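You operate a simulated robot arm through the tools that you are given. There is no shell and no other tool. Be economical: measure what you need, move in short steps, check, and stop when the job is done.

The job below is to be done with a simulated two-armed robot. You get a single attempt, and the scene is never put back.

JOB
Put the beige slab on the top of the long bench. Then open the upper cupboard door, put the shortest blue ribbed bead from the top shelf of the tall cupboard on the second tier from the bottom of the wire shelf and shut the door again. Then open the teal drawer, take the blue drop and put it in the inside of the teal drawer and shut the drawer again. Then fetch the vial on a white foot and stand it on top of the cream tape strip. Do these in the order given. Set down upright: vial on a white foot.

It is judged by the outcome, as a careful person would: the job done as asked, and still so three seconds after it is handed in. It fails if anything else is knocked over, pushed out of place, dropped, spilled or broken.

ROBOT AND FRAMES
Two 7-joint arms with two-finger grippers on one trunk, on a base that drives. Base frame: it is fixed to the floor where the robot stands at the start and does not move with it; the origin is under the middle of the robot, x ahead of it, y to its left, z up; the surface under the hand at the start is at about z = 850. Units: mm, degrees, N and s.
The left shoulder is at the start at [60, 179, 1119], the right one opposite. With the tool pointing down near the work surface each hand reaches from about 260 to 660 mm from the robot's upright axis, wherever it stands, measured 20 degrees to its own side. Places, roughly: beige slab (13x14x5 cm) [500, -100, 900]; blue drop (3x3x10 cm) [700, -1700, 900]; cream tape strip (15x5x4 cm) [1400, -1700, 900]; inside of the teal drawer [2200, -1100, 500]; second tier of the wire shelf [500, 2600, 700]; shortest blue ribbed bead (4x4x3 cm) [200, -2100, 1600]; teal drawer [2100, -1100, 500]; top of the long bench [2300, -200, 800]; upper cupboard door [0, -2100, 1500]; vial on a white foot (5x5x8 cm) [400, -1700, 900]. Payload 1.96 kg a hand.
The TCP of each hand is the grasp point between the finger pads, 20 mm short of the fingertips. In the tool frame z runs along the fingers and y along their closing line. The gripper opens to 72 mm. The gripper's body begins 38 mm behind the TCP.
Orientation is that of the tool frame in the base frame, as [roll, pitch, yaw] about the fixed x, y, z axes, in that order (R = Rz(yaw) Ry(pitch) Rx(roll)). With the fingers straight down and closing along the base's y, the tool's x points along the base's -x, its y along +y and its z along -z.

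CONTROLS
- The arms move only by the tool apply_moves. It takes "left_rows", "right_rows" or both (then of equal length, played together; a hand with none holds still); each is a list of rows, each a list of 3 entries, a list of its own where there are three numbers: the shift along the base's x, y, z in mm, then the turn, a rotation vector about the base's x, y, z in degrees, then the gripper command, from -1 (shut) to 1 (fully open), values between in proportion. In form: [[[dx, dy, dz], [rx, ry, rz], fingers], ...]. A call has 1 to 10 rows; each row is the pose to reach, as a shift and turn from the pose commanded when the call began. Rows are played at 5 a second. More than 50 mm and 8.6 degrees between two rows, or a gripper value outside its range, and nothing of the call is played. A pose out of reach is approached as far as the arm can. The call stops where the force on the tool passes 40 N (or 10 N more than at its start, if that is more) or the arm is blocked; 0.2 s more then pass. The fingers move at their own pace (about 153 mm/s each) and stop on an object; they squeeze with about 21 N. The grip force told is the motor's: it shows also when the fingers shut on nothing. Time passes only in rows, and 0.2 s behind the last, so rows that repeat a pose let the fingers close. The reply holds the time, the measured pose of the TCP, the force on the tool along the base axes, the opening and the grip force, in the units named above and with some noise, with the torque about the TCP (base axes, N m) and any sound that the robot's microphone picked up, and new pictures: "show" is both (left out), scene, wrist or none (wrist: the cameras of the hands that moved).
- Cameras (640 x 400 px; columns grow to the right, rows downward): "scene" is now at [17.4, -15.8, 1666.6]; the picture's right is [-0.12, -0.99, 0.00], its down [-0.79, 0.10, -0.60] and it looks along [0.60, -0.07, -0.80] (base axes); focal length 253 px, centre (320, 200). "left" rides on the left gripper at [71, -19, -82] in its tool frame; the picture's right is [0.26, 0.97, 0.00], its down [-0.67, 0.18, -0.72] and it looks along [-0.69, 0.19, 0.70] (tool axes); focal length 280 px, centre (320, 200). "right" rides on the right gripper at [71, 19, -82] in its tool frame; the picture's right is [-0.26, 0.96, 0.00], its down [-0.67, -0.18, -0.72] and it looks along [-0.69, -0.19, 0.70] (tool axes); focal length 280 px, centre (320, 200). There is no depth. A picture from a camera that has moved, and an enlarged one, comes with that camera's place and axes in the base frame and with its lens. The place of the scene camera against the robot may be out by one fixed shift of up to 12 mm in any direction.
- raise_lower(by): slides the trunk up (or, below 0, down) by that many mm; the arms and the scene camera ride with it, the base frame stays. It gives what a move gives, with no picture.
- base_move(legs): drives the robot by 1 to 6 legs, each [ahead, left, turn to the left] in mm, mm and degrees, along the robot's own axes; the way and the turn of a leg run together, so that a leg with both is an arc; at most 1500 mm and 180 degrees a leg. The arms and the cameras ride along, it lands a little off, and it stops where it bumps. It gives what a move gives, and a new picture of the scene camera.
- pan_tilt(pan, tilt): turns the head with the scene camera to pan (to the left, within 86 degrees either way) and tilt (down, from -29 to 69), counted from straight ahead of the robot. It gives what a move gives, and a new picture of the scene camera.
- zoom(camera, box): a new picture of the part [left, top, right, bottom] of that camera's present view, enlarged. It takes no simulated time.
- hand_in(): hands the job in; it is judged then, once.

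Go step by step. Nothing tells you exact positions but the pictures and the camera data: compare them with the known pose of the tool, close in by small moves and look again before you grip or let go. The budget is 186 turns and 260 pictures, counting those below and the enlarged ones. Unless the task says otherwise, let go and move clear before handing in.

The tools are called after ">>>" by a JSON object that holds its "fn" and its "kwargs". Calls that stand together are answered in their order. apply_moves: Moves the arms, as the interface text tells. Its arguments: {"type":"object","properties":{"left_rows":{"type":"array","items":{"type":"array"}},"right_rows":{"type":"array","items":{"type":"array"}},"show":{"type":"string","enum":["both","scene","wrist","none"]}},"required":[]} The other tools are called the same way: raise_lower (by) slides the trunk up or down; base_move (legs) drives the base; pan_tilt (pan, tilt) turns the head that bears the scene camera; zoom (camera, box) takes an enlarged picture of a part of a camera's view; hand_in () hands the job in.

At the start:

```text
time_s: 0.0
left_tcp_pos: [429.2, 156.0, 1136.6]
left_tcp_rot: [180.0, 0.1, -179.9]
left_wrist_force: [0.8, 0.0, 0.8]
left_wrist_torque: [-0.02, 0.02, 0.02]
left_grip_width: 72.0
left_gripper_force: 0.0
right_tcp_pos: [338.0, -217.0, 1130.3]
right_tcp_rot: [-180.0, 0.0, -179.8]
right_wrist_force: [-0.9, -0.2, -0.6]
right_wrist_torque: [0.0, 0.01, -0.01]
right_grip_width: 72.1
right_gripper_force: 0.0
trunk travel left (down, up): [-765.0, 225.0]
robot x, y, heading: [3.0, 5.1, -0.0]
head pan, tilt: [-7.2, 53.0]
```

scene: 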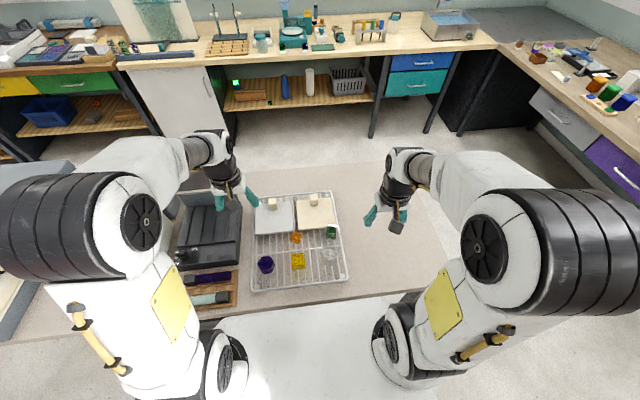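
right: 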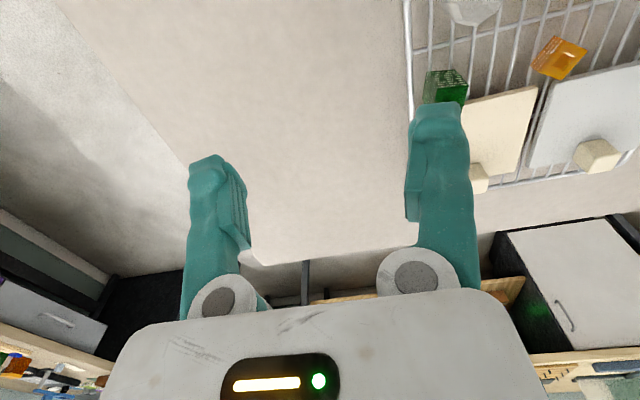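
left: 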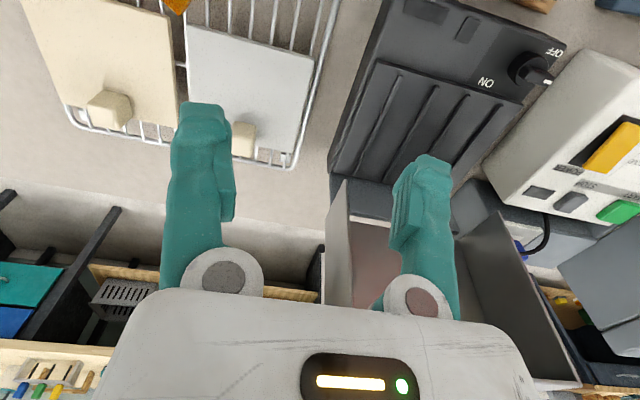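

I see the beige slab with a knob on the wire rack ahead. I'll look closer before moving.

>>> {"fn": "zoom", "kwargs": {"camera": "scene", "box": [220, 160, 380, 300]}}

>>> {"fn": "pan_tilt", "kwargs": {"pan": 0, "tilt": 20}}

```text
2.86 times, centred on (300, 230) of scene
camera zoom: at [17.4, -15.8, 1666.6], right [-0.12, -0.99, 0.0], down [-0.79, 0.1, -0.6], along [0.6, -0.07, -0.8], focal length 723 px, centre (377, 114)
```

zoom: 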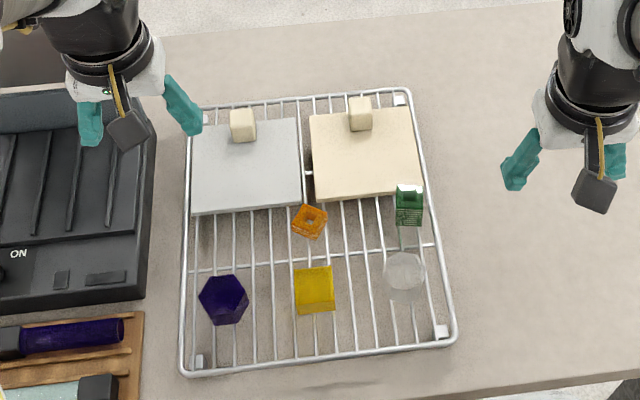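

```text
time_s: 1.0
left_tcp_pos: [429.2, 156.2, 1136.9]
left_tcp_rot: [-180.0, 0.1, 180.0]
left_wrist_force: [0.4, -0.1, 0.2]
left_wrist_torque: [-0.03, -0.03, 0.0]
left_grip_width: 72.1
left_gripper_force: 0.1
right_tcp_pos: [337.3, -216.1, 1129.8]
right_tcp_rot: [180.0, 0.0, 180.0]
right_wrist_force: [-0.8, 0.4, 0.3]
right_wrist_torque: [-0.01, -0.01, 0.01]
right_grip_width: 72.1
right_gripper_force: 0.1
trunk travel left (down, up): [-765.0, 225.0]
robot x, y, heading: [2.4, -1.9, 0.0]
head pan, tilt: [0.0, 20.0]
camera scene: at [36.9, -6.7, 1716.0], right [0.0, -1.0, 0.0], down [-0.34, 0.0, -0.94], along [0.94, 0.0, -0.34], focal length 253 px, centre (320, 200)
```

scene: 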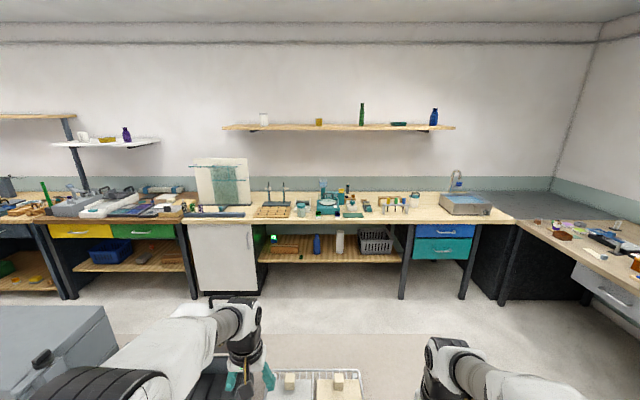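

The beige slab's knob looks to be near (593, -60), off the slab's centre, towards the far edge. I'll move the right hand over it, turning it so that the fingers close along x.

>>> {"fn": "apply_moves", "kwargs": {"right_rows": [[[40, 20, 0], [0, 0, 8.5], 1], [[80, 40, 0], [0, 0, 17], 1], [[120, 60, 0], [0, 0, 25.5], 1], [[160, 80, 0], [0, 0, 34], 1], [[190, 100, 0], [0, 0, 42.5], 1], [[210, 120, 0], [0, 0, 51], 1], [[230, 135, 0], [0, 0, 59.5], 1], [[240, 150, 0], [0, 0, 68], 1], [[250, 155, -10], [0, 0, 76.5], 1], [[255, 157, -30], [0, 0, 85], 1]], "show": "wrist"}}

>>> {"fn": "pan_tilt", "kwargs": {"pan": 0, "tilt": 50}}

```text
time_s: 3.2
left_tcp_pos: [427.8, 154.4, 1137.8]
left_tcp_rot: [179.9, 0.1, -179.9]
left_wrist_force: [0.2, 0.3, 0.6]
left_wrist_torque: [0.01, -0.02, 0.02]
left_grip_width: 72.2
left_gripper_force: 0.0
right_tcp_pos: [464.8, -106.6, 1160.2]
right_tcp_rot: [-175.9, 4.2, -105.5]
right_wrist_force: [0.1, -0.6, -0.7]
right_wrist_torque: [0.0, -0.01, -0.01]
right_grip_width: 71.7
right_gripper_force: 0.0
right hand out of reach, approached as far as the arm can: row 3, 4, 5, 6, 7, 8, 9, 10
trunk travel left (down, up): [-765.0, 225.0]
robot x, y, heading: [0.6, 1.2, 0.1]
head pan, tilt: [0.0, 20.0]
camera right: at [419.4, -175.2, 1234.7], right [-0.86, 0.51, -0.05], down [0.29, 0.56, 0.77], along [0.43, 0.65, -0.63], focal length 280 px, centre (320, 200)
```

right: 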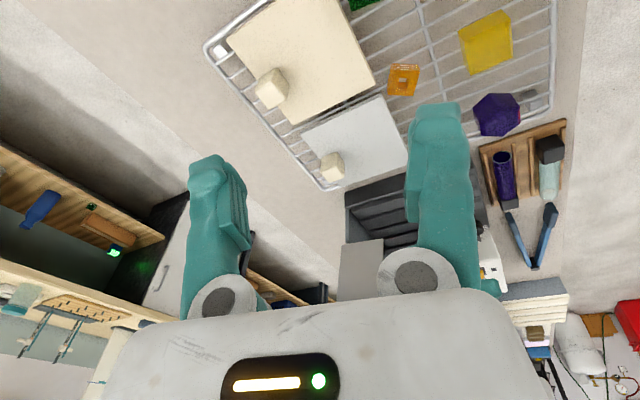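

```text
time_s: 4.1
left_tcp_pos: [428.1, 155.1, 1136.4]
left_tcp_rot: [-179.9, 0.1, 179.9]
left_wrist_force: [0.1, -0.4, 0.4]
left_wrist_torque: [-0.02, 0.02, -0.05]
left_grip_width: 72.1
left_gripper_force: 0.0
right_tcp_pos: [465.9, -106.0, 1160.4]
right_tcp_rot: [-175.8, 4.1, -105.7]
right_wrist_force: [0.2, 0.1, 0.5]
right_wrist_torque: [-0.02, -0.04, 0.01]
right_grip_width: 71.9
right_gripper_force: 0.0
trunk travel left (down, up): [-765.0, 225.0]
robot x, y, heading: [1.3, 0.8, -0.0]
head pan, tilt: [0.0, 50.0]
camera scene: at [21.1, -6.7, 1670.6], right [0.0, -1.0, 0.0], down [-0.77, 0.0, -0.64], along [0.64, 0.0, -0.77], focal length 253 px, centre (320, 200)
```

scene: 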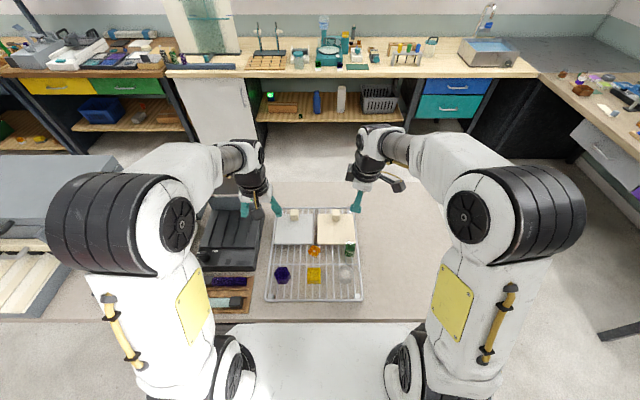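

The target is out of reach this high, so I'll lower the hand first and then reach out.

>>> {"fn": "apply_moves", "kwargs": {"right_rows": [[[0, 0, -40], [0, 0, 0], 1], [[0, 0, -80], [0, 0, 0], 1], [[0, 0, -110], [0, 0, 0], 1], [[0, 0, -110], [0, 0, 0], 1]], "show": "wrist"}}

```text
time_s: 5.1
left_tcp_pos: [428.3, 156.6, 1136.0]
left_tcp_rot: [-180.0, 0.1, -180.0]
left_wrist_force: [-0.4, 0.4, 0.2]
left_wrist_torque: [0.01, 0.03, -0.01]
left_grip_width: 72.0
left_gripper_force: 0.1
right_tcp_pos: [469.6, -101.9, 1045.1]
right_tcp_rot: [-175.7, 4.0, -105.6]
right_wrist_force: [0.0, 0.4, 0.0]
right_wrist_torque: [-0.01, -0.01, -0.01]
right_grip_width: 72.2
right_gripper_force: 0.2
trunk travel left (down, up): [-765.0, 225.0]
robot x, y, heading: [-0.4, -3.1, -0.2]
head pan, tilt: [0.0, 50.0]
camera right: at [423.5, -169.7, 1121.3], right [-0.86, 0.52, -0.05], down [0.29, 0.56, 0.77], along [0.43, 0.65, -0.63], focal length 280 px, centre (320, 200)
```

right: 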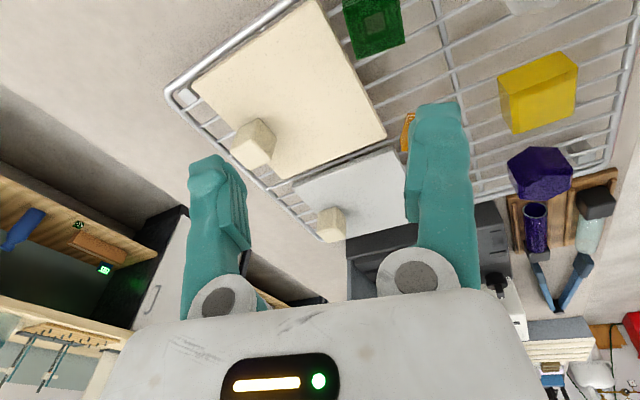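

Triangulating from two wrist views puts the knob at about (583, -55, 905). I'll level the hand and move above it.

>>> {"fn": "apply_moves", "kwargs": {"right_rows": [[[30, 12, -20], [-1, 2, 5], 1], [[60, 25, -40], [-2, 4, 10], 1], [[90, 38, -60], [-2.7, 5.2, 15.6], 1], [[113, 46, -75], [-2.7, 5.2, 15.6], 1], [[113, 46, -75], [-2.7, 5.2, 15.6], 1]], "show": "both"}}

```text
time_s: 6.3
left_tcp_pos: [426.8, 155.5, 1137.4]
left_tcp_rot: [-179.9, 0.1, -180.0]
left_wrist_force: [-0.4, -0.5, -0.2]
left_wrist_torque: [0.03, 0.03, -0.03]
left_grip_width: 71.9
left_gripper_force: 0.0
right_tcp_pos: [575.4, -59.9, 974.1]
right_tcp_rot: [179.6, 0.7, -90.2]
right_wrist_force: [-0.2, 0.2, 0.2]
right_wrist_torque: [0.01, 0.01, 0.03]
right_grip_width: 71.9
right_gripper_force: 0.1
right hand out of reach, approached as far as the arm can: row 4, 5
trunk travel left (down, up): [-765.0, 225.0]
robot x, y, heading: [-1.2, 0.3, 0.1]
head pan, tilt: [0.0, 50.0]
camera scene: at [20.0, -7.7, 1670.6], right [0.0, -1.0, 0.0], down [-0.77, 0.0, -0.64], along [0.64, 0.0, -0.77], focal length 253 px, centre (320, 200)
camera right: at [556.3, -132.9, 1056.0], right [-0.96, 0.27, 0.01], down [0.19, 0.66, 0.72], along [0.18, 0.7, -0.69], focal length 280 px, centre (320, 200)
```

scene: 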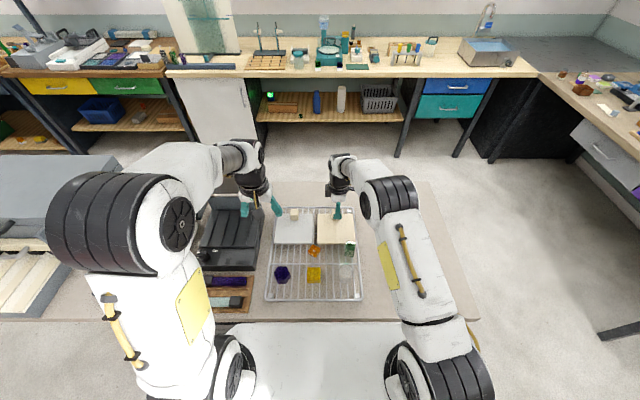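
right: 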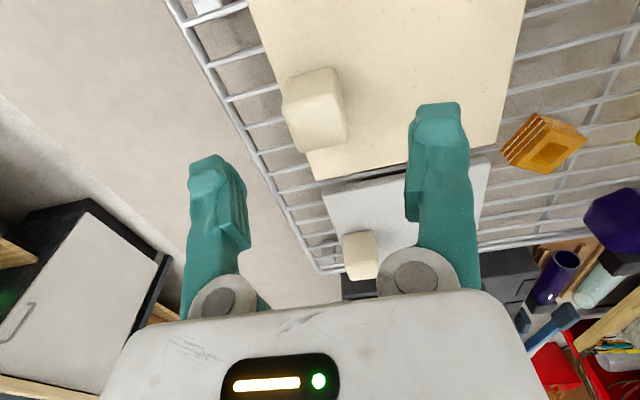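

The knob lies between the finger planes. I'll descend and fix the small offset.

>>> {"fn": "apply_moves", "kwargs": {"right_rows": [[[3, 4, -25], [0, 0, 0], 1], [[4, 4, -48], [0, 0, 0], 1], [[4, 4, -48], [0, 0, 0], 1]], "show": "wrist"}}

```text
time_s: 7.1
left_tcp_pos: [429.2, 156.1, 1136.9]
left_tcp_rot: [-179.9, 0.1, 180.0]
left_wrist_force: [0.1, -0.2, -0.2]
left_wrist_torque: [0.03, 0.0, -0.01]
left_grip_width: 72.1
left_gripper_force: 0.1
right_tcp_pos: [579.7, -56.7, 926.3]
right_tcp_rot: [179.4, 0.8, -90.2]
right_wrist_force: [1.4, 0.2, 0.2]
right_wrist_torque: [0.0, 0.0, -0.03]
right_grip_width: 71.9
right_gripper_force: 0.0
trunk travel left (down, up): [-765.0, 225.0]
robot x, y, heading: [-0.5, -1.3, -0.1]
head pan, tilt: [0.0, 50.0]
camera right: at [560.4, -128.1, 1007.7], right [-0.96, 0.27, 0.01], down [0.19, 0.67, 0.72], along [0.18, 0.7, -0.69], focal length 280 px, centre (320, 200)
```

right: 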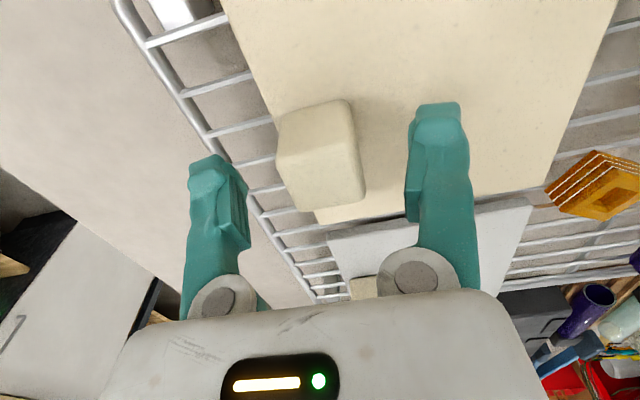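

The fingers straddle the knob. I'll go down until the tips are just above the slab, then close.

>>> {"fn": "apply_moves", "kwargs": {"right_rows": [[[0, 1, -7], [0, 0, 0], 1], [[0, 1, -13], [0, 0, 0], 1], [[0, 1, -13], [0, 0, 0], -1], [[0, 1, -13], [0, 0, 0], -1], [[0, 1, -13], [0, 0, 0], -1]], "show": "wrist"}}

```text
time_s: 8.3
left_tcp_pos: [426.7, 156.1, 1136.5]
left_tcp_rot: [-180.0, 0.2, -179.9]
left_wrist_force: [-0.3, -0.3, -0.1]
left_wrist_torque: [0.01, -0.01, 0.01]
left_grip_width: 71.6
left_gripper_force: 0.1
right_tcp_pos: [580.5, -54.6, 914.8]
right_tcp_rot: [179.7, 0.8, -90.1]
right_wrist_force: [1.1, -0.2, 16.2]
right_wrist_torque: [-0.02, -0.03, 0.03]
right_grip_width: 29.3
right_gripper_force: 20.7
trunk travel left (down, up): [-765.0, 225.0]
robot x, y, heading: [-3.2, -2.6, -0.1]
head pan, tilt: [0.0, 50.0]
camera right: at [560.0, -126.5, 996.5], right [-0.96, 0.27, 0.01], down [0.19, 0.66, 0.72], along [0.19, 0.7, -0.69], focal length 280 px, centre (320, 200)
```

right: 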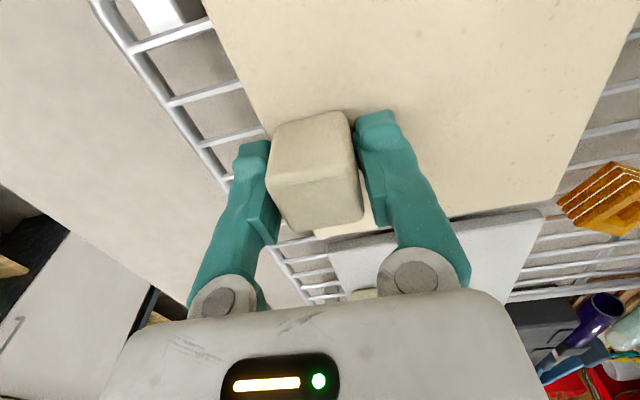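

The knob is gripped at 29 mm. I'll lift a little and check how the slab hangs.

>>> {"fn": "apply_moves", "kwargs": {"right_rows": [[[0, 0, 5], [0, 0, 0], -1], [[0, 0, 15], [0, 0, 0], -1], [[0, 0, 25], [0, 0, 0], -1], [[0, 0, 25], [0, 0, 0], -1]], "show": "both"}}

```text
time_s: 9.3
left_tcp_pos: [428.9, 155.1, 1136.4]
left_tcp_rot: [179.9, 0.0, -179.9]
left_wrist_force: [0.3, 0.0, 0.3]
left_wrist_torque: [0.01, 0.02, 0.05]
left_grip_width: 71.7
left_gripper_force: 0.1
right_tcp_pos: [582.7, -53.1, 937.1]
right_tcp_rot: [179.3, 0.7, -90.2]
right_wrist_force: [-0.3, -0.2, -2.9]
right_wrist_torque: [-0.02, -0.11, 0.0]
right_grip_width: 29.3
right_gripper_force: 20.8
trunk travel left (down, up): [-765.0, 225.0]
robot x, y, heading: [2.8, 2.3, -0.2]
head pan, tilt: [0.0, 50.0]
camera scene: at [21.5, -6.7, 1670.5], right [0.0, -1.0, 0.0], down [-0.77, 0.0, -0.64], along [0.64, 0.0, -0.77], focal length 253 px, centre (320, 200)
camera right: at [561.4, -125.8, 1019.4], right [-0.96, 0.27, 0.01], down [0.19, 0.67, 0.72], along [0.18, 0.7, -0.69], focal length 280 px, centre (320, 200)
```

scene: 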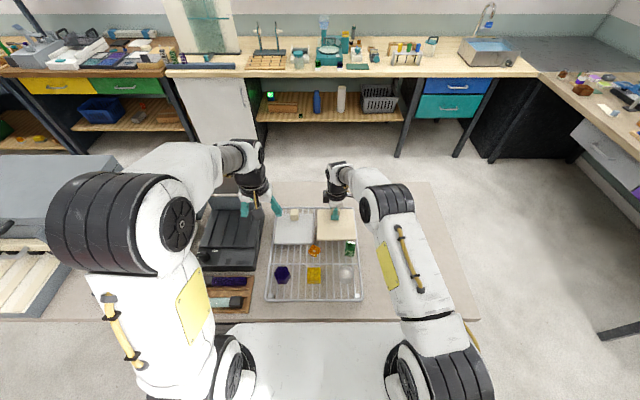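
right: 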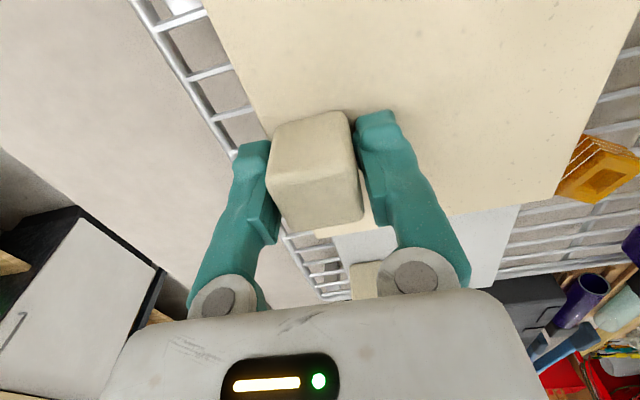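

The slab weighs about 3 N and hangs level. I'll raise it and draw it in over clear space before driving round the table.

>>> {"fn": "apply_moves", "kwargs": {"right_rows": [[[0, 0, 40], [0, 0, 0], -1], [[-20, -10, 80], [0, 0, 0], -1], [[-60, -30, 100], [0, 0, 0], -1], [[-100, -60, 115], [0, 0, 0], -1], [[-130, -90, 130], [0, 0, 0], -1], [[-150, -120, 140], [0, 0, 0], -1], [[-170, -150, 150], [0, 0, 0], -1], [[-190, -170, 150], [0, 0, 0], -1]], "show": "scene"}}

>>> {"fn": "pan_tilt", "kwargs": {"pan": -70, "tilt": 35}}

```text
refused: row 4 steps farther than a row can; nothing moved
```

```text
time_s: 10.7
left_tcp_pos: [427.9, 155.5, 1136.6]
left_tcp_rot: [179.9, 0.0, 180.0]
left_wrist_force: [-0.3, 0.1, 0.4]
left_wrist_torque: [-0.01, 0.01, 0.02]
left_grip_width: 72.1
left_gripper_force: 0.0
right_tcp_pos: [581.1, -53.1, 936.9]
right_tcp_rot: [179.3, 0.6, -90.2]
right_wrist_force: [0.2, -0.3, -2.4]
right_wrist_torque: [0.03, -0.1, 0.0]
right_grip_width: 29.3
right_gripper_force: 21.3
trunk travel left (down, up): [-765.0, 225.0]
robot x, y, heading: [-1.5, -3.9, 0.2]
head pan, tilt: [-70.0, 35.0]
camera scene: at [-25.4, -89.3, 1692.3], right [-0.94, -0.34, 0.0], down [-0.2, 0.54, -0.82], along [0.28, -0.77, -0.57], focal length 253 px, centre (320, 200)
```

scene: 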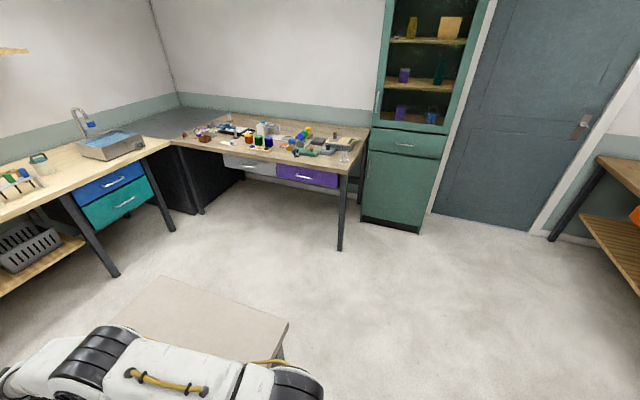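

The floor to the right is clear. I'll redo the lift with shorter steps.

>>> {"fn": "apply_moves", "kwargs": {"right_rows": [[[0, 0, 40], [0, 0, 0], -1], [[-20, -10, 80], [0, 0, 0], -1], [[-50, -30, 100], [0, 0, 0], -1], [[-80, -60, 115], [0, 0, 0], -1], [[-110, -90, 130], [0, 0, 0], -1], [[-135, -120, 140], [0, 0, 0], -1], [[-160, -150, 150], [0, 0, 0], -1], [[-190, -180, 150], [0, 0, 0], -1], [[-190, -180, 150], [0, 0, 0], -1]], "show": "wrist"}}

```text
time_s: 12.7
left_tcp_pos: [429.2, 156.1, 1135.3]
left_tcp_rot: [-180.0, 0.0, 180.0]
left_wrist_force: [-0.4, 0.5, -0.9]
left_wrist_torque: [-0.02, 0.01, 0.0]
left_grip_width: 72.0
left_gripper_force: 0.1
right_tcp_pos: [390.5, -234.3, 1088.1]
right_tcp_rot: [179.4, 0.6, -90.2]
right_wrist_force: [1.2, -0.1, -3.3]
right_wrist_torque: [0.04, -0.08, -0.02]
right_grip_width: 29.1
right_gripper_force: 21.7
right hand out of reach, approached as far as the arm can: row 1, 2
trunk travel left (down, up): [-765.0, 225.0]
robot x, y, heading: [4.0, 0.0, 0.0]
head pan, tilt: [-70.0, 35.0]
camera right: at [370.2, -306.1, 1169.9], right [-0.96, 0.27, 0.01], down [0.19, 0.67, 0.72], along [0.18, 0.7, -0.69], focal length 280 px, centre (320, 200)
```

right: 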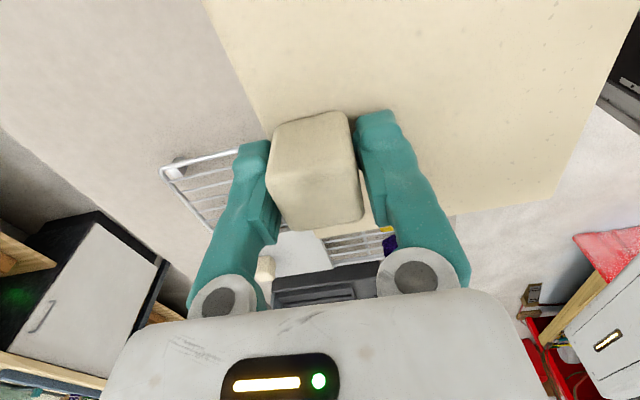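

The slab is secure at 1088 mm. I'll drive right, clear of the table, then ahead towards the long bench.

>>> {"fn": "base_move", "kwargs": {"legs": [[0, -950, 0], [1250, 0, 0]]}}

>>> {"fn": "pan_tilt", "kwargs": {"pan": 30, "tilt": 40}}

```text
time_s: 23.7
left_tcp_pos: [1694.5, -830.9, 1136.1]
left_tcp_rot: [-180.0, 0.0, 178.5]
left_wrist_force: [0.2, 0.3, -0.1]
left_wrist_torque: [0.01, -0.02, -0.02]
left_grip_width: 72.1
left_gripper_force: 0.0
right_tcp_pos: [1645.1, -1220.4, 1088.5]
right_tcp_rot: [179.5, 0.7, -91.7]
right_wrist_force: [0.1, 0.3, -3.5]
right_wrist_torque: [0.01, -0.12, 0.02]
right_grip_width: 29.4
right_gripper_force: 21.2
trunk travel left (down, up): [-765.0, 225.0]
robot x, y, heading: [1262.6, -974.4, -1.7]
head pan, tilt: [-70.0, 35.0]
camera scene: at [1233.7, -1064.7, 1692.3], right [-0.95, -0.32, 0.0], down [-0.18, 0.54, -0.82], along [0.26, -0.78, -0.57], focal length 253 px, centre (320, 200)
```

scene: 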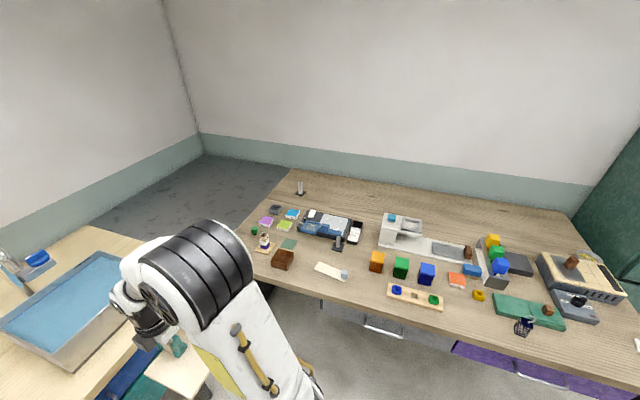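

```text
time_s: 25.5
left_tcp_pos: [1693.1, -830.5, 1136.8]
left_tcp_rot: [180.0, -0.1, 178.5]
left_wrist_force: [0.0, 0.2, -0.3]
left_wrist_torque: [0.0, 0.02, -0.02]
left_grip_width: 71.7
left_gripper_force: 0.1
right_tcp_pos: [1645.2, -1218.7, 1088.4]
right_tcp_rot: [179.5, 0.7, -91.6]
right_wrist_force: [-0.2, 0.4, -2.7]
right_wrist_torque: [-0.06, -0.11, -0.01]
right_grip_width: 29.5
right_gripper_force: 20.6
trunk travel left (down, up): [-765.0, 225.0]
robot x, y, heading: [1262.4, -978.5, -1.6]
head pan, tilt: [30.0, 40.0]
camera scene: at [1280.5, -940.6, 1684.7], right [0.48, -0.88, 0.0], down [-0.56, -0.31, -0.77], along [0.67, 0.37, -0.64], focal length 253 px, centre (320, 200)
```

scene: 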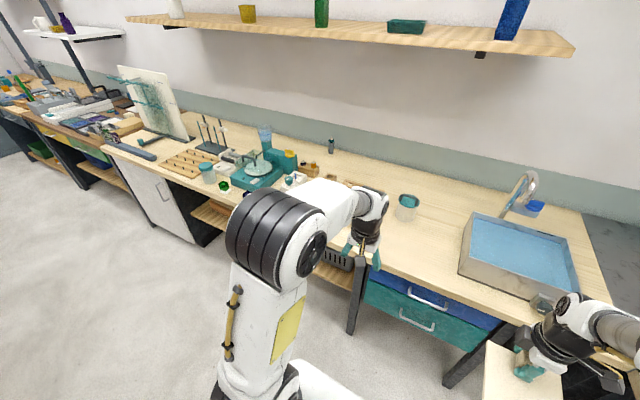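

The long bench has free space between the green beaker and the sink, at around (2070, -1000). I'll drive so that the right hand can reach it.

>>> {"fn": "base_move", "kwargs": {"legs": [[262, 175, 1.6]]}}

>>> {"fn": "pan_tilt", "kwargs": {"pan": -20, "tilt": 50}}

```text
time_s: 27.6
left_tcp_pos: [1949.6, -645.8, 1136.4]
left_tcp_rot: [-180.0, 0.1, -180.0]
left_wrist_force: [-0.8, -0.5, -0.2]
left_wrist_torque: [0.0, -0.03, -0.01]
left_grip_width: 71.9
left_gripper_force: 0.0
right_tcp_pos: [1910.6, -1037.0, 1088.0]
right_tcp_rot: [179.5, 0.7, -90.2]
right_wrist_force: [0.4, -0.7, -2.4]
right_wrist_torque: [0.02, -0.09, 0.02]
right_grip_width: 29.4
right_gripper_force: 20.9
trunk travel left (down, up): [-765.0, 225.0]
robot x, y, heading: [1523.2, -806.4, -0.1]
head pan, tilt: [30.0, 40.0]
camera scene: at [1539.3, -767.3, 1684.7], right [0.5, -0.87, 0.0], down [-0.56, -0.32, -0.77], along [0.66, 0.38, -0.64], focal length 253 px, centre (320, 200)
```

scene: 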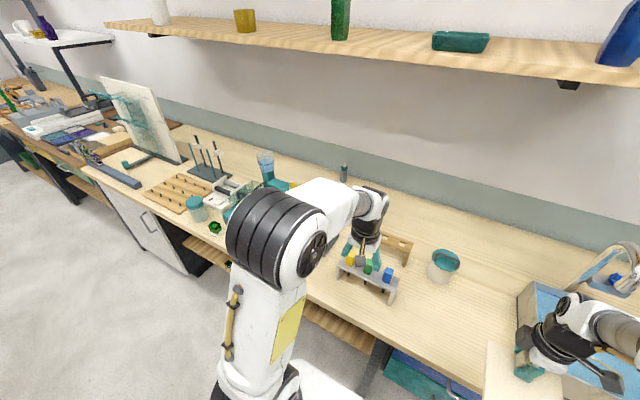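

```text
time_s: 28.7
left_tcp_pos: [1950.5, -645.6, 1137.0]
left_tcp_rot: [180.0, 0.0, -179.9]
left_wrist_force: [-0.2, 0.5, 0.3]
left_wrist_torque: [-0.02, -0.02, -0.01]
left_grip_width: 72.3
left_gripper_force: 0.0
right_tcp_pos: [1912.6, -1035.9, 1087.9]
right_tcp_rot: [179.4, 0.6, -90.1]
right_wrist_force: [-0.3, 0.8, -4.0]
right_wrist_torque: [0.02, -0.1, 0.03]
right_grip_width: 29.5
right_gripper_force: 21.0
trunk travel left (down, up): [-765.0, 225.0]
robot x, y, heading: [1521.3, -802.0, 0.3]
head pan, tilt: [-20.0, 50.0]
camera scene: at [1539.0, -835.5, 1670.5], right [-0.34, -0.94, 0.0], down [-0.72, 0.26, -0.64], along [0.6, -0.22, -0.77], focal length 253 px, centre (320, 200)
```

scene: 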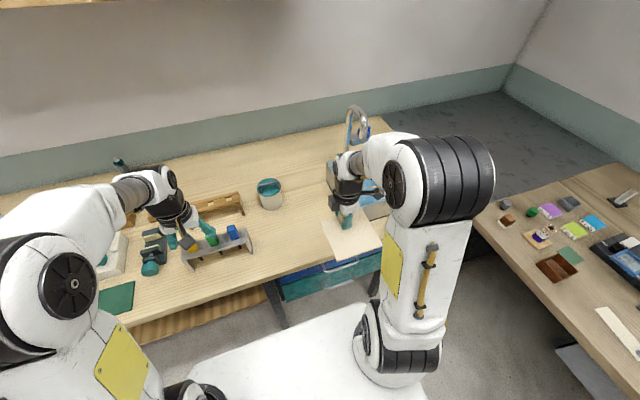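

The beaker is near (2251, -873), and the test-tube rack ends at y = -750. I'll carry the slab over the clear area, to TCP (2100, -990).

>>> {"fn": "apply_moves", "kwargs": {"right_rows": [[[35, 10, -25], [0, 0, 0], -1], [[70, 20, -50], [0, 0, 0], -1], [[110, 30, -75], [0, 0, 0], -1], [[150, 40, -100], [0, 0, 0], -1], [[188, 46, -120], [0, 0, 0], -1], [[188, 46, -140], [0, 0, 0], -1], [[188, 46, -140], [0, 0, 0], -1]], "show": "both"}}

```text
time_s: 30.3
left_tcp_pos: [1950.3, -645.9, 1137.2]
left_tcp_rot: [-180.0, 0.0, -179.9]
left_wrist_force: [-0.3, 0.2, 0.7]
left_wrist_torque: [0.0, 0.0, 0.04]
left_grip_width: 71.9
left_gripper_force: 0.0
right_tcp_pos: [2101.5, -988.7, 947.1]
right_tcp_rot: [179.5, 0.7, -90.1]
right_wrist_force: [-0.5, -0.4, -2.9]
right_wrist_torque: [0.04, -0.12, 0.04]
right_grip_width: 29.4
right_gripper_force: 20.9
trunk travel left (down, up): [-765.0, 225.0]
robot x, y, heading: [1518.1, -799.6, 0.2]
head pan, tilt: [-20.0, 50.0]
camera scene: at [1538.9, -835.6, 1670.5], right [-0.34, -0.94, 0.0], down [-0.72, 0.26, -0.64], along [0.6, -0.22, -0.77], focal length 253 px, centre (320, 200)
camera right: at [2083.1, -1060.4, 1029.4], right [-0.96, 0.26, 0.01], down [0.19, 0.67, 0.72], along [0.18, 0.7, -0.69], focal length 280 px, centre (320, 200)
```

scene: 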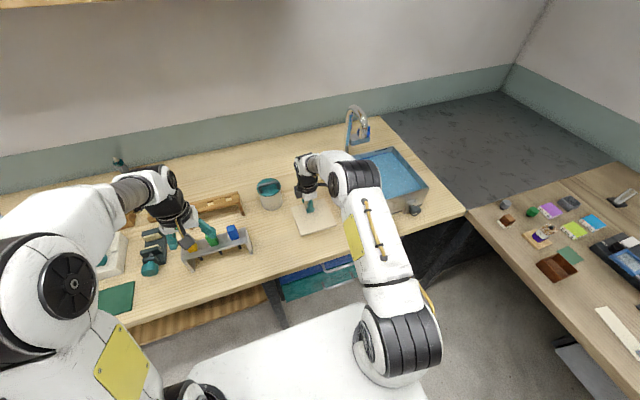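
right: 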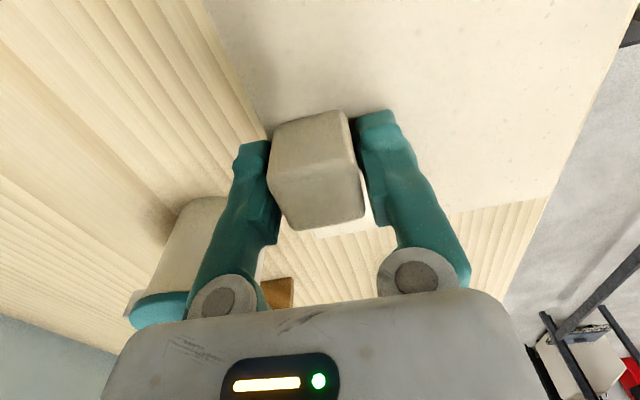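

It looks clear. I'll push 35 mm farther from the front edge and descend.

>>> {"fn": "apply_moves", "kwargs": {"right_rows": [[[35, 0, -10], [0, 0, 0], -1], [[35, 0, -35], [0, 0, 0], -1], [[35, 0, -45], [0, 0, 0], -1], [[35, 0, -45], [0, 0, 0], -1]], "show": "both"}}

```text
time_s: 31.3
left_tcp_pos: [1951.4, -645.9, 1137.1]
left_tcp_rot: [180.0, -0.1, -179.9]
left_wrist_force: [0.7, 0.1, -0.4]
left_wrist_torque: [0.0, -0.02, 0.02]
left_grip_width: 71.9
left_gripper_force: 0.0
right_tcp_pos: [2124.8, -988.3, 928.0]
right_tcp_rot: [179.5, 0.7, -90.0]
right_wrist_force: [-0.6, -0.3, -3.0]
right_wrist_torque: [0.0, -0.1, -0.01]
right_grip_width: 29.0
right_gripper_force: 21.1
right hand out of reach, approached as far as the arm can: row 1, 2, 3, 4
trunk travel left (down, up): [-765.0, 225.0]
robot x, y, heading: [1524.7, -799.1, -0.1]
head pan, tilt: [-20.0, 50.0]
camera scene: at [1539.6, -835.3, 1670.5], right [-0.34, -0.94, 0.0], down [-0.72, 0.26, -0.64], along [0.6, -0.22, -0.77], focal length 253 px, centre (320, 200)
camera right: at [2104.5, -1060.3, 1009.4], right [-0.96, 0.26, 0.01], down [0.19, 0.67, 0.72], along [0.18, 0.7, -0.69], focal length 280 px, centre (320, 200)
```

scene: 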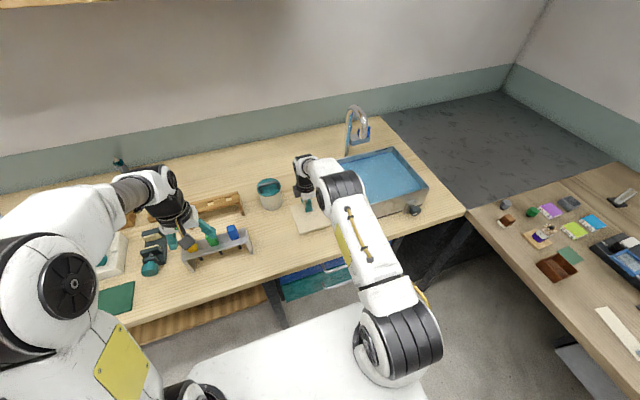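
right: 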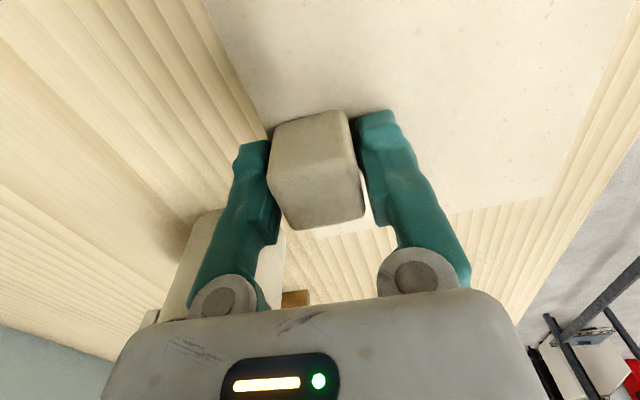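

There's now a good margin to the front edge. I'll keep lowering straight down.

>>> {"fn": "apply_moves", "kwargs": {"right_rows": [[[0, 0, -12], [0, 0, 0], -1], [[0, 0, -25], [0, 0, 0], -1], [[0, 0, -25], [0, 0, 0], -1]], "show": "wrist"}}

```text
time_s: 32.1
left_tcp_pos: [1950.3, -646.4, 1136.2]
left_tcp_rot: [180.0, 0.1, -179.9]
left_wrist_force: [0.0, -0.4, 0.8]
left_wrist_torque: [-0.03, -0.02, -0.01]
left_grip_width: 71.8
left_gripper_force: 0.0
right_tcp_pos: [2123.7, -989.0, 904.4]
right_tcp_rot: [179.5, 0.7, -90.2]
right_wrist_force: [1.1, -0.4, -3.1]
right_wrist_torque: [0.01, -0.12, 0.03]
right_grip_width: 29.3
right_gripper_force: 21.1
trunk travel left (down, up): [-765.0, 225.0]
robot x, y, heading: [1524.0, -804.9, -0.1]
head pan, tilt: [-20.0, 50.0]
camera right: at [2102.8, -1061.0, 985.9], right [-0.96, 0.26, 0.01], down [0.19, 0.67, 0.72], along [0.18, 0.7, -0.69], focal length 280 px, centre (320, 200)
```

right: 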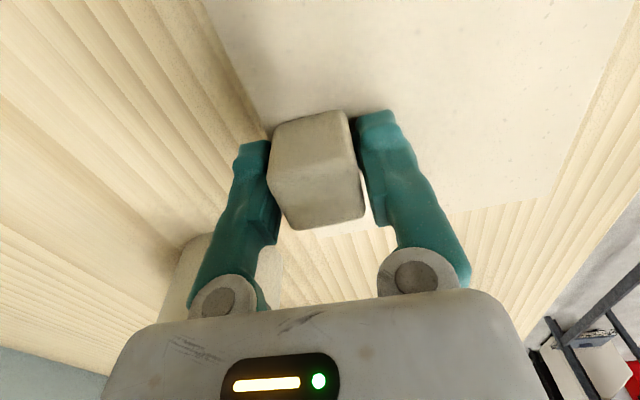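

No contact yet. I'll go down in small steps.

>>> {"fn": "apply_moves", "kwargs": {"right_rows": [[[0, 0, -5], [0, 0, 0], -1], [[0, 0, -10], [0, 0, 0], -1], [[0, 0, -15], [0, 0, 0], -1], [[0, 0, -20], [0, 0, 0], -1]], "show": "none"}}

```text
time_s: 33.1
left_tcp_pos: [1950.8, -646.3, 1135.3]
left_tcp_rot: [179.9, 0.1, -179.8]
left_wrist_force: [-0.4, 0.0, -0.8]
left_wrist_torque: [0.01, -0.01, -0.01]
left_grip_width: 72.1
left_gripper_force: 0.0
right_tcp_pos: [2122.8, -988.4, 884.4]
right_tcp_rot: [179.3, 0.6, -90.1]
right_wrist_force: [0.3, 0.6, -2.2]
right_wrist_torque: [0.0, -0.12, -0.03]
right_grip_width: 29.1
right_gripper_force: 20.9
trunk travel left (down, up): [-765.0, 225.0]
robot x, y, heading: [1516.0, -799.3, 0.0]
head pan, tilt: [-20.0, 50.0]
```

>>> {"fn": "apply_moves", "kwargs": {"right_rows": [[[0, 0, -4], [0, 0, 0], -1], [[0, 0, -8], [0, 0, 0], -1], [[0, 0, -12], [0, 0, 0], -1], [[0, 0, -16], [0, 0, 0], -1]], "show": "wrist"}}

```text
time_s: 34.0
left_tcp_pos: [1947.0, -645.4, 1137.5]
left_tcp_rot: [-180.0, 0.2, -179.9]
left_wrist_force: [0.1, 0.0, 0.9]
left_wrist_torque: [-0.02, 0.01, 0.03]
left_grip_width: 72.2
left_gripper_force: 0.1
right_tcp_pos: [2122.9, -989.5, 879.8]
right_tcp_rot: [-179.8, 0.8, -90.2]
right_wrist_force: [-9.0, 2.5, 23.3]
right_wrist_torque: [-0.04, 0.83, -0.12]
right_grip_width: 29.4
right_gripper_force: 20.5
trunk travel left (down, up): [-765.0, 225.0]
robot x, y, heading: [1521.1, -803.6, 0.1]
head pan, tilt: [-20.0, 50.0]
stopped in row 4 (right hand): the force on the tool passed its limit at 44 N (the readings are from after the stop); the commanded pose is now the measured one
camera right: at [2103.2, -1061.6, 961.2], right [-0.96, 0.27, 0.0], down [0.18, 0.67, 0.72], along [0.19, 0.7, -0.69], focal length 280 px, centre (320, 200)
```

right: 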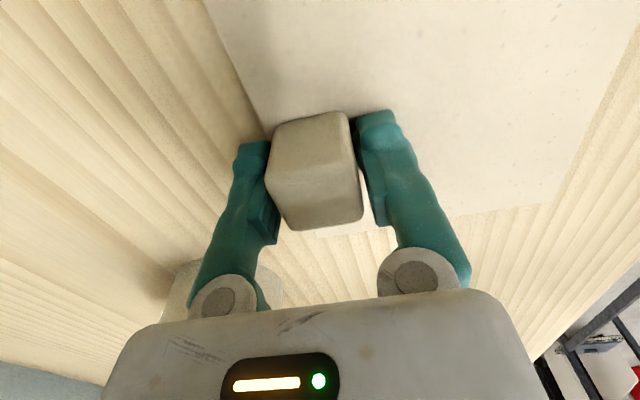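

The slab is on the bench. I'll ease the pressure, open and rise.

>>> {"fn": "apply_moves", "kwargs": {"right_rows": [[[0, 0, 2], [0, 0, 0], -1], [[0, 0, 2], [0, 0, 0], 0], [[0, 0, 2], [0, 0, 0], 1], [[0, 0, 2], [0, 0, 0], 1], [[0, 0, 30], [0, 0, 0], 1], [[0, 0, 75], [0, 0, 0], 1], [[0, 0, 110], [0, 0, 0], 1]], "show": "both"}}

```text
time_s: 35.6
left_tcp_pos: [1951.0, -646.1, 1135.4]
left_tcp_rot: [-180.0, 0.0, -179.8]
left_wrist_force: [0.6, -0.5, 0.7]
left_wrist_torque: [0.02, 0.0, -0.02]
left_grip_width: 72.2
left_gripper_force: 0.1
right_tcp_pos: [2125.9, -992.3, 939.1]
right_tcp_rot: [-179.8, 0.7, -90.3]
right_wrist_force: [-0.1, 0.1, 0.1]
right_wrist_torque: [-0.02, 0.05, 0.01]
right_grip_width: 71.9
right_gripper_force: 0.1
right hand out of reach, approached as far as the arm can: row 6, 7
trunk travel left (down, up): [-765.0, 225.0]
robot x, y, heading: [1519.1, -804.4, 0.1]
head pan, tilt: [-20.0, 50.0]
camera scene: at [1539.7, -836.2, 1670.5], right [-0.34, -0.94, 0.0], down [-0.72, 0.26, -0.64], along [0.6, -0.22, -0.77], focal length 253 px, centre (320, 200)
camera right: at [2105.1, -1063.0, 1020.9], right [-0.96, 0.27, 0.0], down [0.18, 0.66, 0.72], along [0.19, 0.7, -0.69], focal length 280 px, centre (320, 200)
```

scene: 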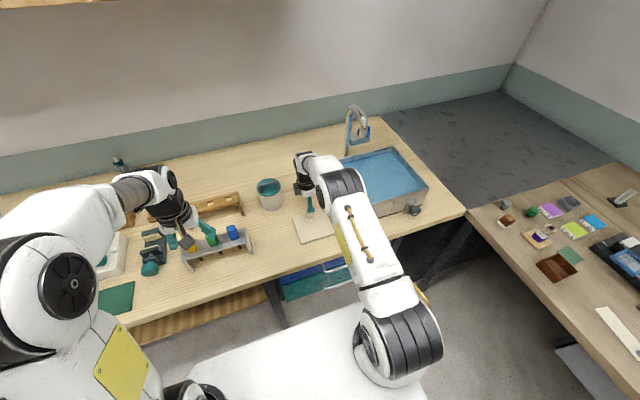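
right: 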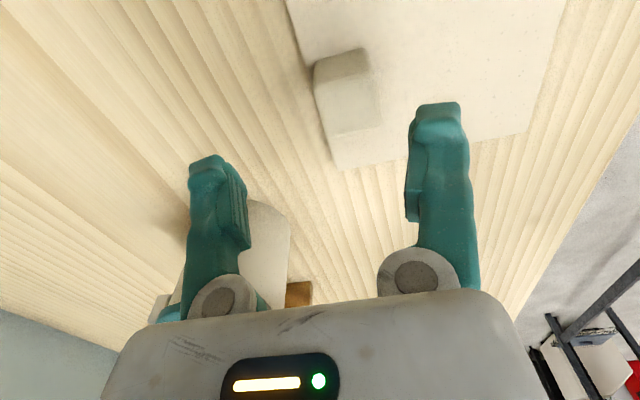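

The slab is set down safely. I'll draw the right hand back, then drive to the tall cupboard.

>>> {"fn": "apply_moves", "kwargs": {"right_rows": [[[-10, 0, 20], [0, 0, -8], 1], [[-40, -5, 40], [0, 0, -16], 1], [[-75, -10, 65], [0, 0, -24], 1], [[-110, -20, 90], [0, 0, -32], 1], [[-150, -25, 110], [0, 0, -40], 1], [[-190, -30, 130], [0, 0, -48], 1], [[-215, -35, 150], [0, 0, -56], 1], [[-230, -35, 160], [0, 0, -64], 1], [[-240, -35, 170], [0, 0, -72], 1], [[-250, -35, 180], [0, 0, -80], 1]], "show": "none"}}

>>> {"fn": "base_move", "kwargs": {"legs": [[-450, -150, 0], [0, 0, -90], [0, -1020, 0]]}}

>>> {"fn": "pan_tilt", "kwargs": {"pan": 0, "tilt": 5}}

```text
time_s: 37.8
left_tcp_pos: [1950.2, -646.6, 1136.7]
left_tcp_rot: [-180.0, 0.2, -179.9]
left_wrist_force: [-0.3, 0.4, -0.1]
left_wrist_torque: [0.04, 0.01, 0.0]
left_grip_width: 71.8
left_gripper_force: 0.0
right_tcp_pos: [1875.0, -1025.3, 1121.9]
right_tcp_rot: [179.9, 0.7, -170.4]
right_wrist_force: [0.5, -0.1, -0.1]
right_wrist_torque: [-0.02, 0.0, -0.05]
right_grip_width: 72.0
right_gripper_force: 0.1
trunk travel left (down, up): [-765.0, 225.0]
robot x, y, heading: [1521.4, -803.2, 0.0]
head pan, tilt: [-20.0, 50.0]
```

```text
time_s: 49.3
left_tcp_pos: [227.9, -1399.7, 1138.2]
left_tcp_rot: [-180.0, 0.1, 91.8]
left_wrist_force: [0.0, -0.3, 0.3]
left_wrist_torque: [0.0, 0.03, 0.0]
left_grip_width: 72.0
left_gripper_force: 0.1
right_tcp_pos: [-154.7, -1336.4, 1121.3]
right_tcp_rot: [-179.9, 0.7, 101.6]
right_wrist_force: [0.6, 0.2, -0.3]
right_wrist_torque: [0.01, 0.0, 0.03]
right_grip_width: 71.9
right_gripper_force: 0.1
trunk travel left (down, up): [-765.0, 225.0]
robot x, y, heading: [56.8, -978.7, -88.3]
head pan, tilt: [-20.0, 50.0]
camera scene: at [35.7, -996.6, 1670.5], right [-0.95, 0.31, 0.0], down [0.24, 0.73, -0.64], along [-0.2, -0.61, -0.77], focal length 253 px, centre (320, 200)
```

scene: 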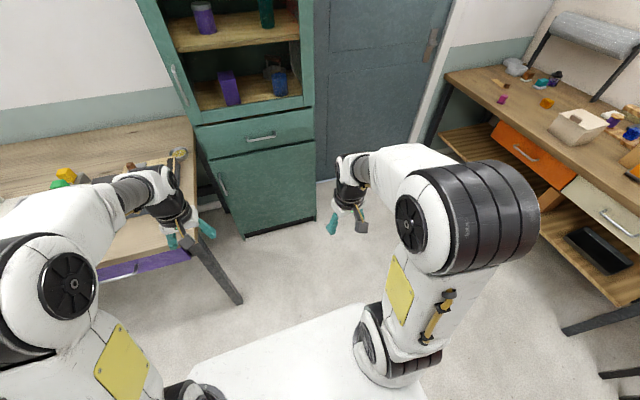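

```text
time_s: 50.4
left_tcp_pos: [227.8, -1399.6, 1135.8]
left_tcp_rot: [-179.9, 0.1, 91.8]
left_wrist_force: [0.1, 1.4, 0.0]
left_wrist_torque: [-0.01, 0.04, -0.01]
left_grip_width: 71.9
left_gripper_force: 0.1
right_tcp_pos: [-153.2, -1336.3, 1121.7]
right_tcp_rot: [179.9, 0.7, 101.6]
right_wrist_force: [0.3, 1.0, -0.6]
right_wrist_torque: [0.01, 0.02, 0.01]
right_grip_width: 71.9
right_gripper_force: 0.0
trunk travel left (down, up): [-765.0, 225.0]
robot x, y, heading: [56.8, -979.0, -88.2]
head pan, tilt: [0.0, 5.0]
camera scene: at [62.3, -1015.3, 1740.4], right [-1.0, -0.03, 0.0], down [0.0, 0.09, -1.0], along [0.03, -1.0, -0.09], focal length 253 px, centre (320, 200)
```

scene: 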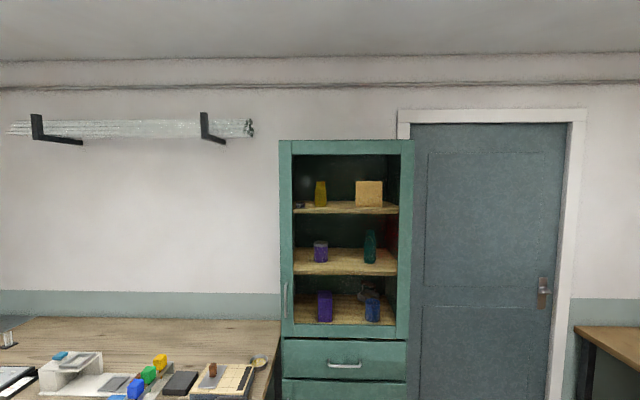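

>>> {"fn": "zoom", "kwargs": {"camera": "scene", "box": [270, 130, 430, 350]}}

>>> {"fn": "zoom", "kwargs": {"camera": "scene", "box": [285, 150, 405, 220]}}

```text
1.82 times, centred on (350, 240) of scene
camera zoom: at [62.3, -1015.3, 1740.4], right [-1.0, -0.03, 0.0], down [0.0, 0.09, -1.0], along [0.03, -1.0, -0.09], focal length 460 px, centre (266, 127)
```

zoom: 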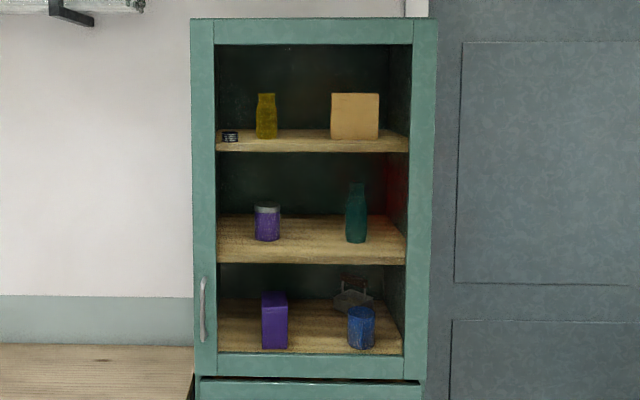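

```text
5.33 times, centred on (345, 185) of scene
camera zoom: at [62.3, -1015.3, 1740.4], right [-1.0, -0.03, 0.0], down [0.0, 0.09, -1.0], along [0.03, -1.0, -0.09], focal length 1349 px, centre (187, 280)
```

zoom: 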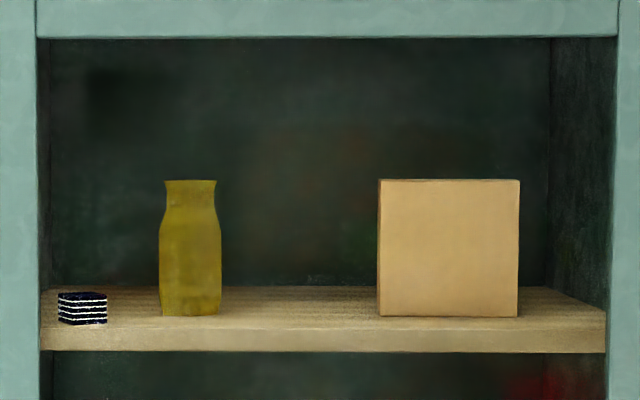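

The tall cupboard's upper door has its handle on the left stile, so the hinge is on the right. The striped blue bead is at the front left of the top shelf. I'll drive nearer and look again for parallax.

>>> {"fn": "base_move", "kwargs": {"legs": [[270, 0, -1.8]]}}

>>> {"fn": "pan_tilt", "kwargs": {"pan": 0, "tilt": 15}}

```text
time_s: 52.3
left_tcp_pos: [219.3, -1671.6, 1137.4]
left_tcp_rot: [180.0, 0.1, 90.1]
left_wrist_force: [-0.3, 0.1, 0.4]
left_wrist_torque: [0.02, -0.02, 0.01]
left_grip_width: 71.8
left_gripper_force: 0.1
right_tcp_pos: [-160.4, -1597.2, 1122.9]
right_tcp_rot: [-180.0, 0.7, 99.9]
right_wrist_force: [0.3, -0.6, 0.4]
right_wrist_torque: [0.0, 0.0, -0.02]
right_grip_width: 72.1
right_gripper_force: 0.1
trunk travel left (down, up): [-765.0, 225.0]
robot x, y, heading: [63.9, -1245.2, -90.2]
head pan, tilt: [0.0, 5.0]
camera scene: at [66.1, -1282.5, 1740.5], right [-1.0, 0.0, 0.0], down [0.0, 0.09, -1.0], along [0.0, -1.0, -0.09], focal length 253 px, centre (320, 200)
```

scene: 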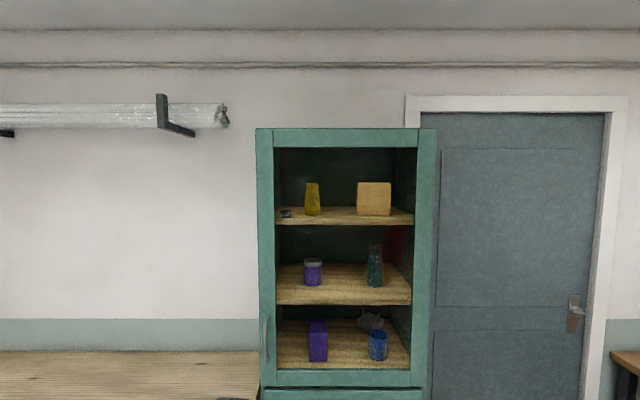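

```text
time_s: 53.0
left_tcp_pos: [220.2, -1674.2, 1136.3]
left_tcp_rot: [-179.9, 0.0, 90.1]
left_wrist_force: [0.0, -0.7, 0.1]
left_wrist_torque: [0.01, 0.02, 0.0]
left_grip_width: 72.1
left_gripper_force: 0.1
right_tcp_pos: [-159.9, -1599.1, 1121.4]
right_tcp_rot: [179.9, 0.6, 99.9]
right_wrist_force: [-0.2, 0.1, 0.7]
right_wrist_torque: [0.05, 0.02, 0.01]
right_grip_width: 72.3
right_gripper_force: 0.1
trunk travel left (down, up): [-765.0, 225.0]
robot x, y, heading: [58.5, -1246.1, -89.8]
head pan, tilt: [0.0, 15.0]
camera scene: at [66.1, -1285.8, 1724.3], right [-1.0, 0.0, 0.0], down [0.0, 0.26, -0.97], along [0.0, -0.97, -0.26], focal length 253 px, centre (320, 200)
```

scene: 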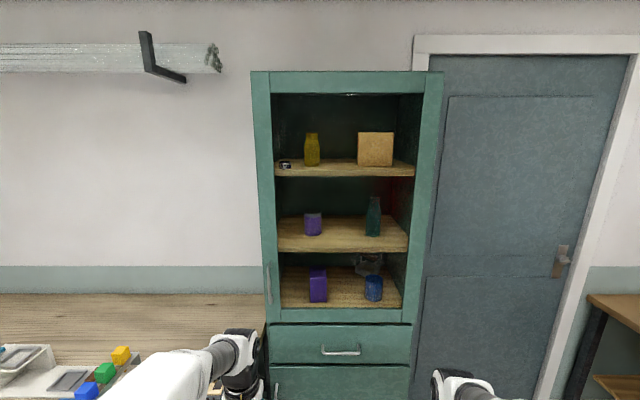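

The cupboard front is at y ≈ -2097, spanning x from -308 to 269. I'll zoom on the handle and the bead.

>>> {"fn": "zoom", "kwargs": {"camera": "scene", "box": [240, 240, 320, 330]}}

>>> {"fn": "zoom", "kwargs": {"camera": "scene", "box": [265, 120, 345, 190]}}

```text
4.44 times, centred on (280, 285) of scene
camera zoom: at [66.1, -1285.8, 1724.3], right [-1.0, 0.0, 0.0], down [0.0, 0.26, -0.97], along [0.0, -0.97, -0.26], focal length 1124 px, centre (498, -178)
```

zoom: 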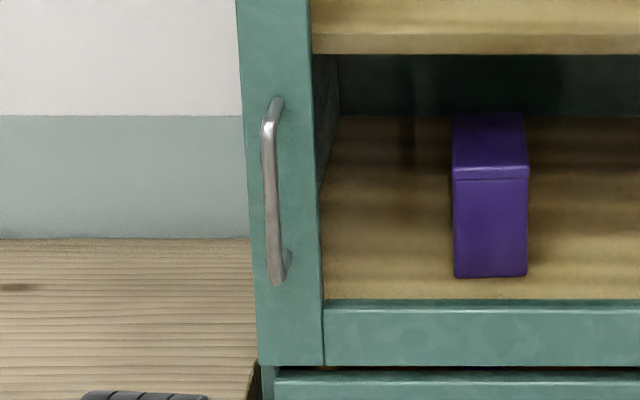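

```text
5.71 times, centred on (305, 155) of scene
camera zoom: at [66.1, -1285.8, 1724.3], right [-1.0, 0.0, 0.0], down [0.0, 0.26, -0.97], along [0.0, -0.97, -0.26], focal length 1445 px, centre (406, 457)
```

zoom: 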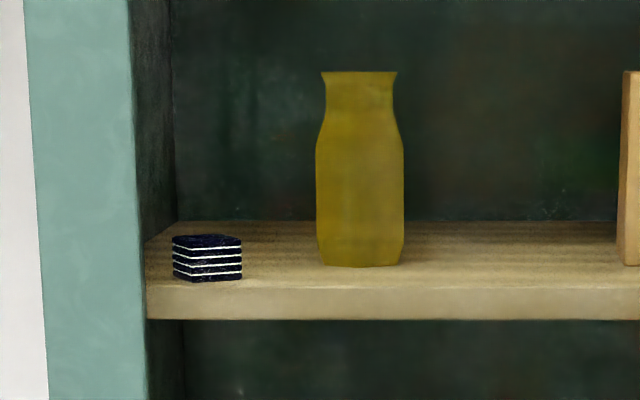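

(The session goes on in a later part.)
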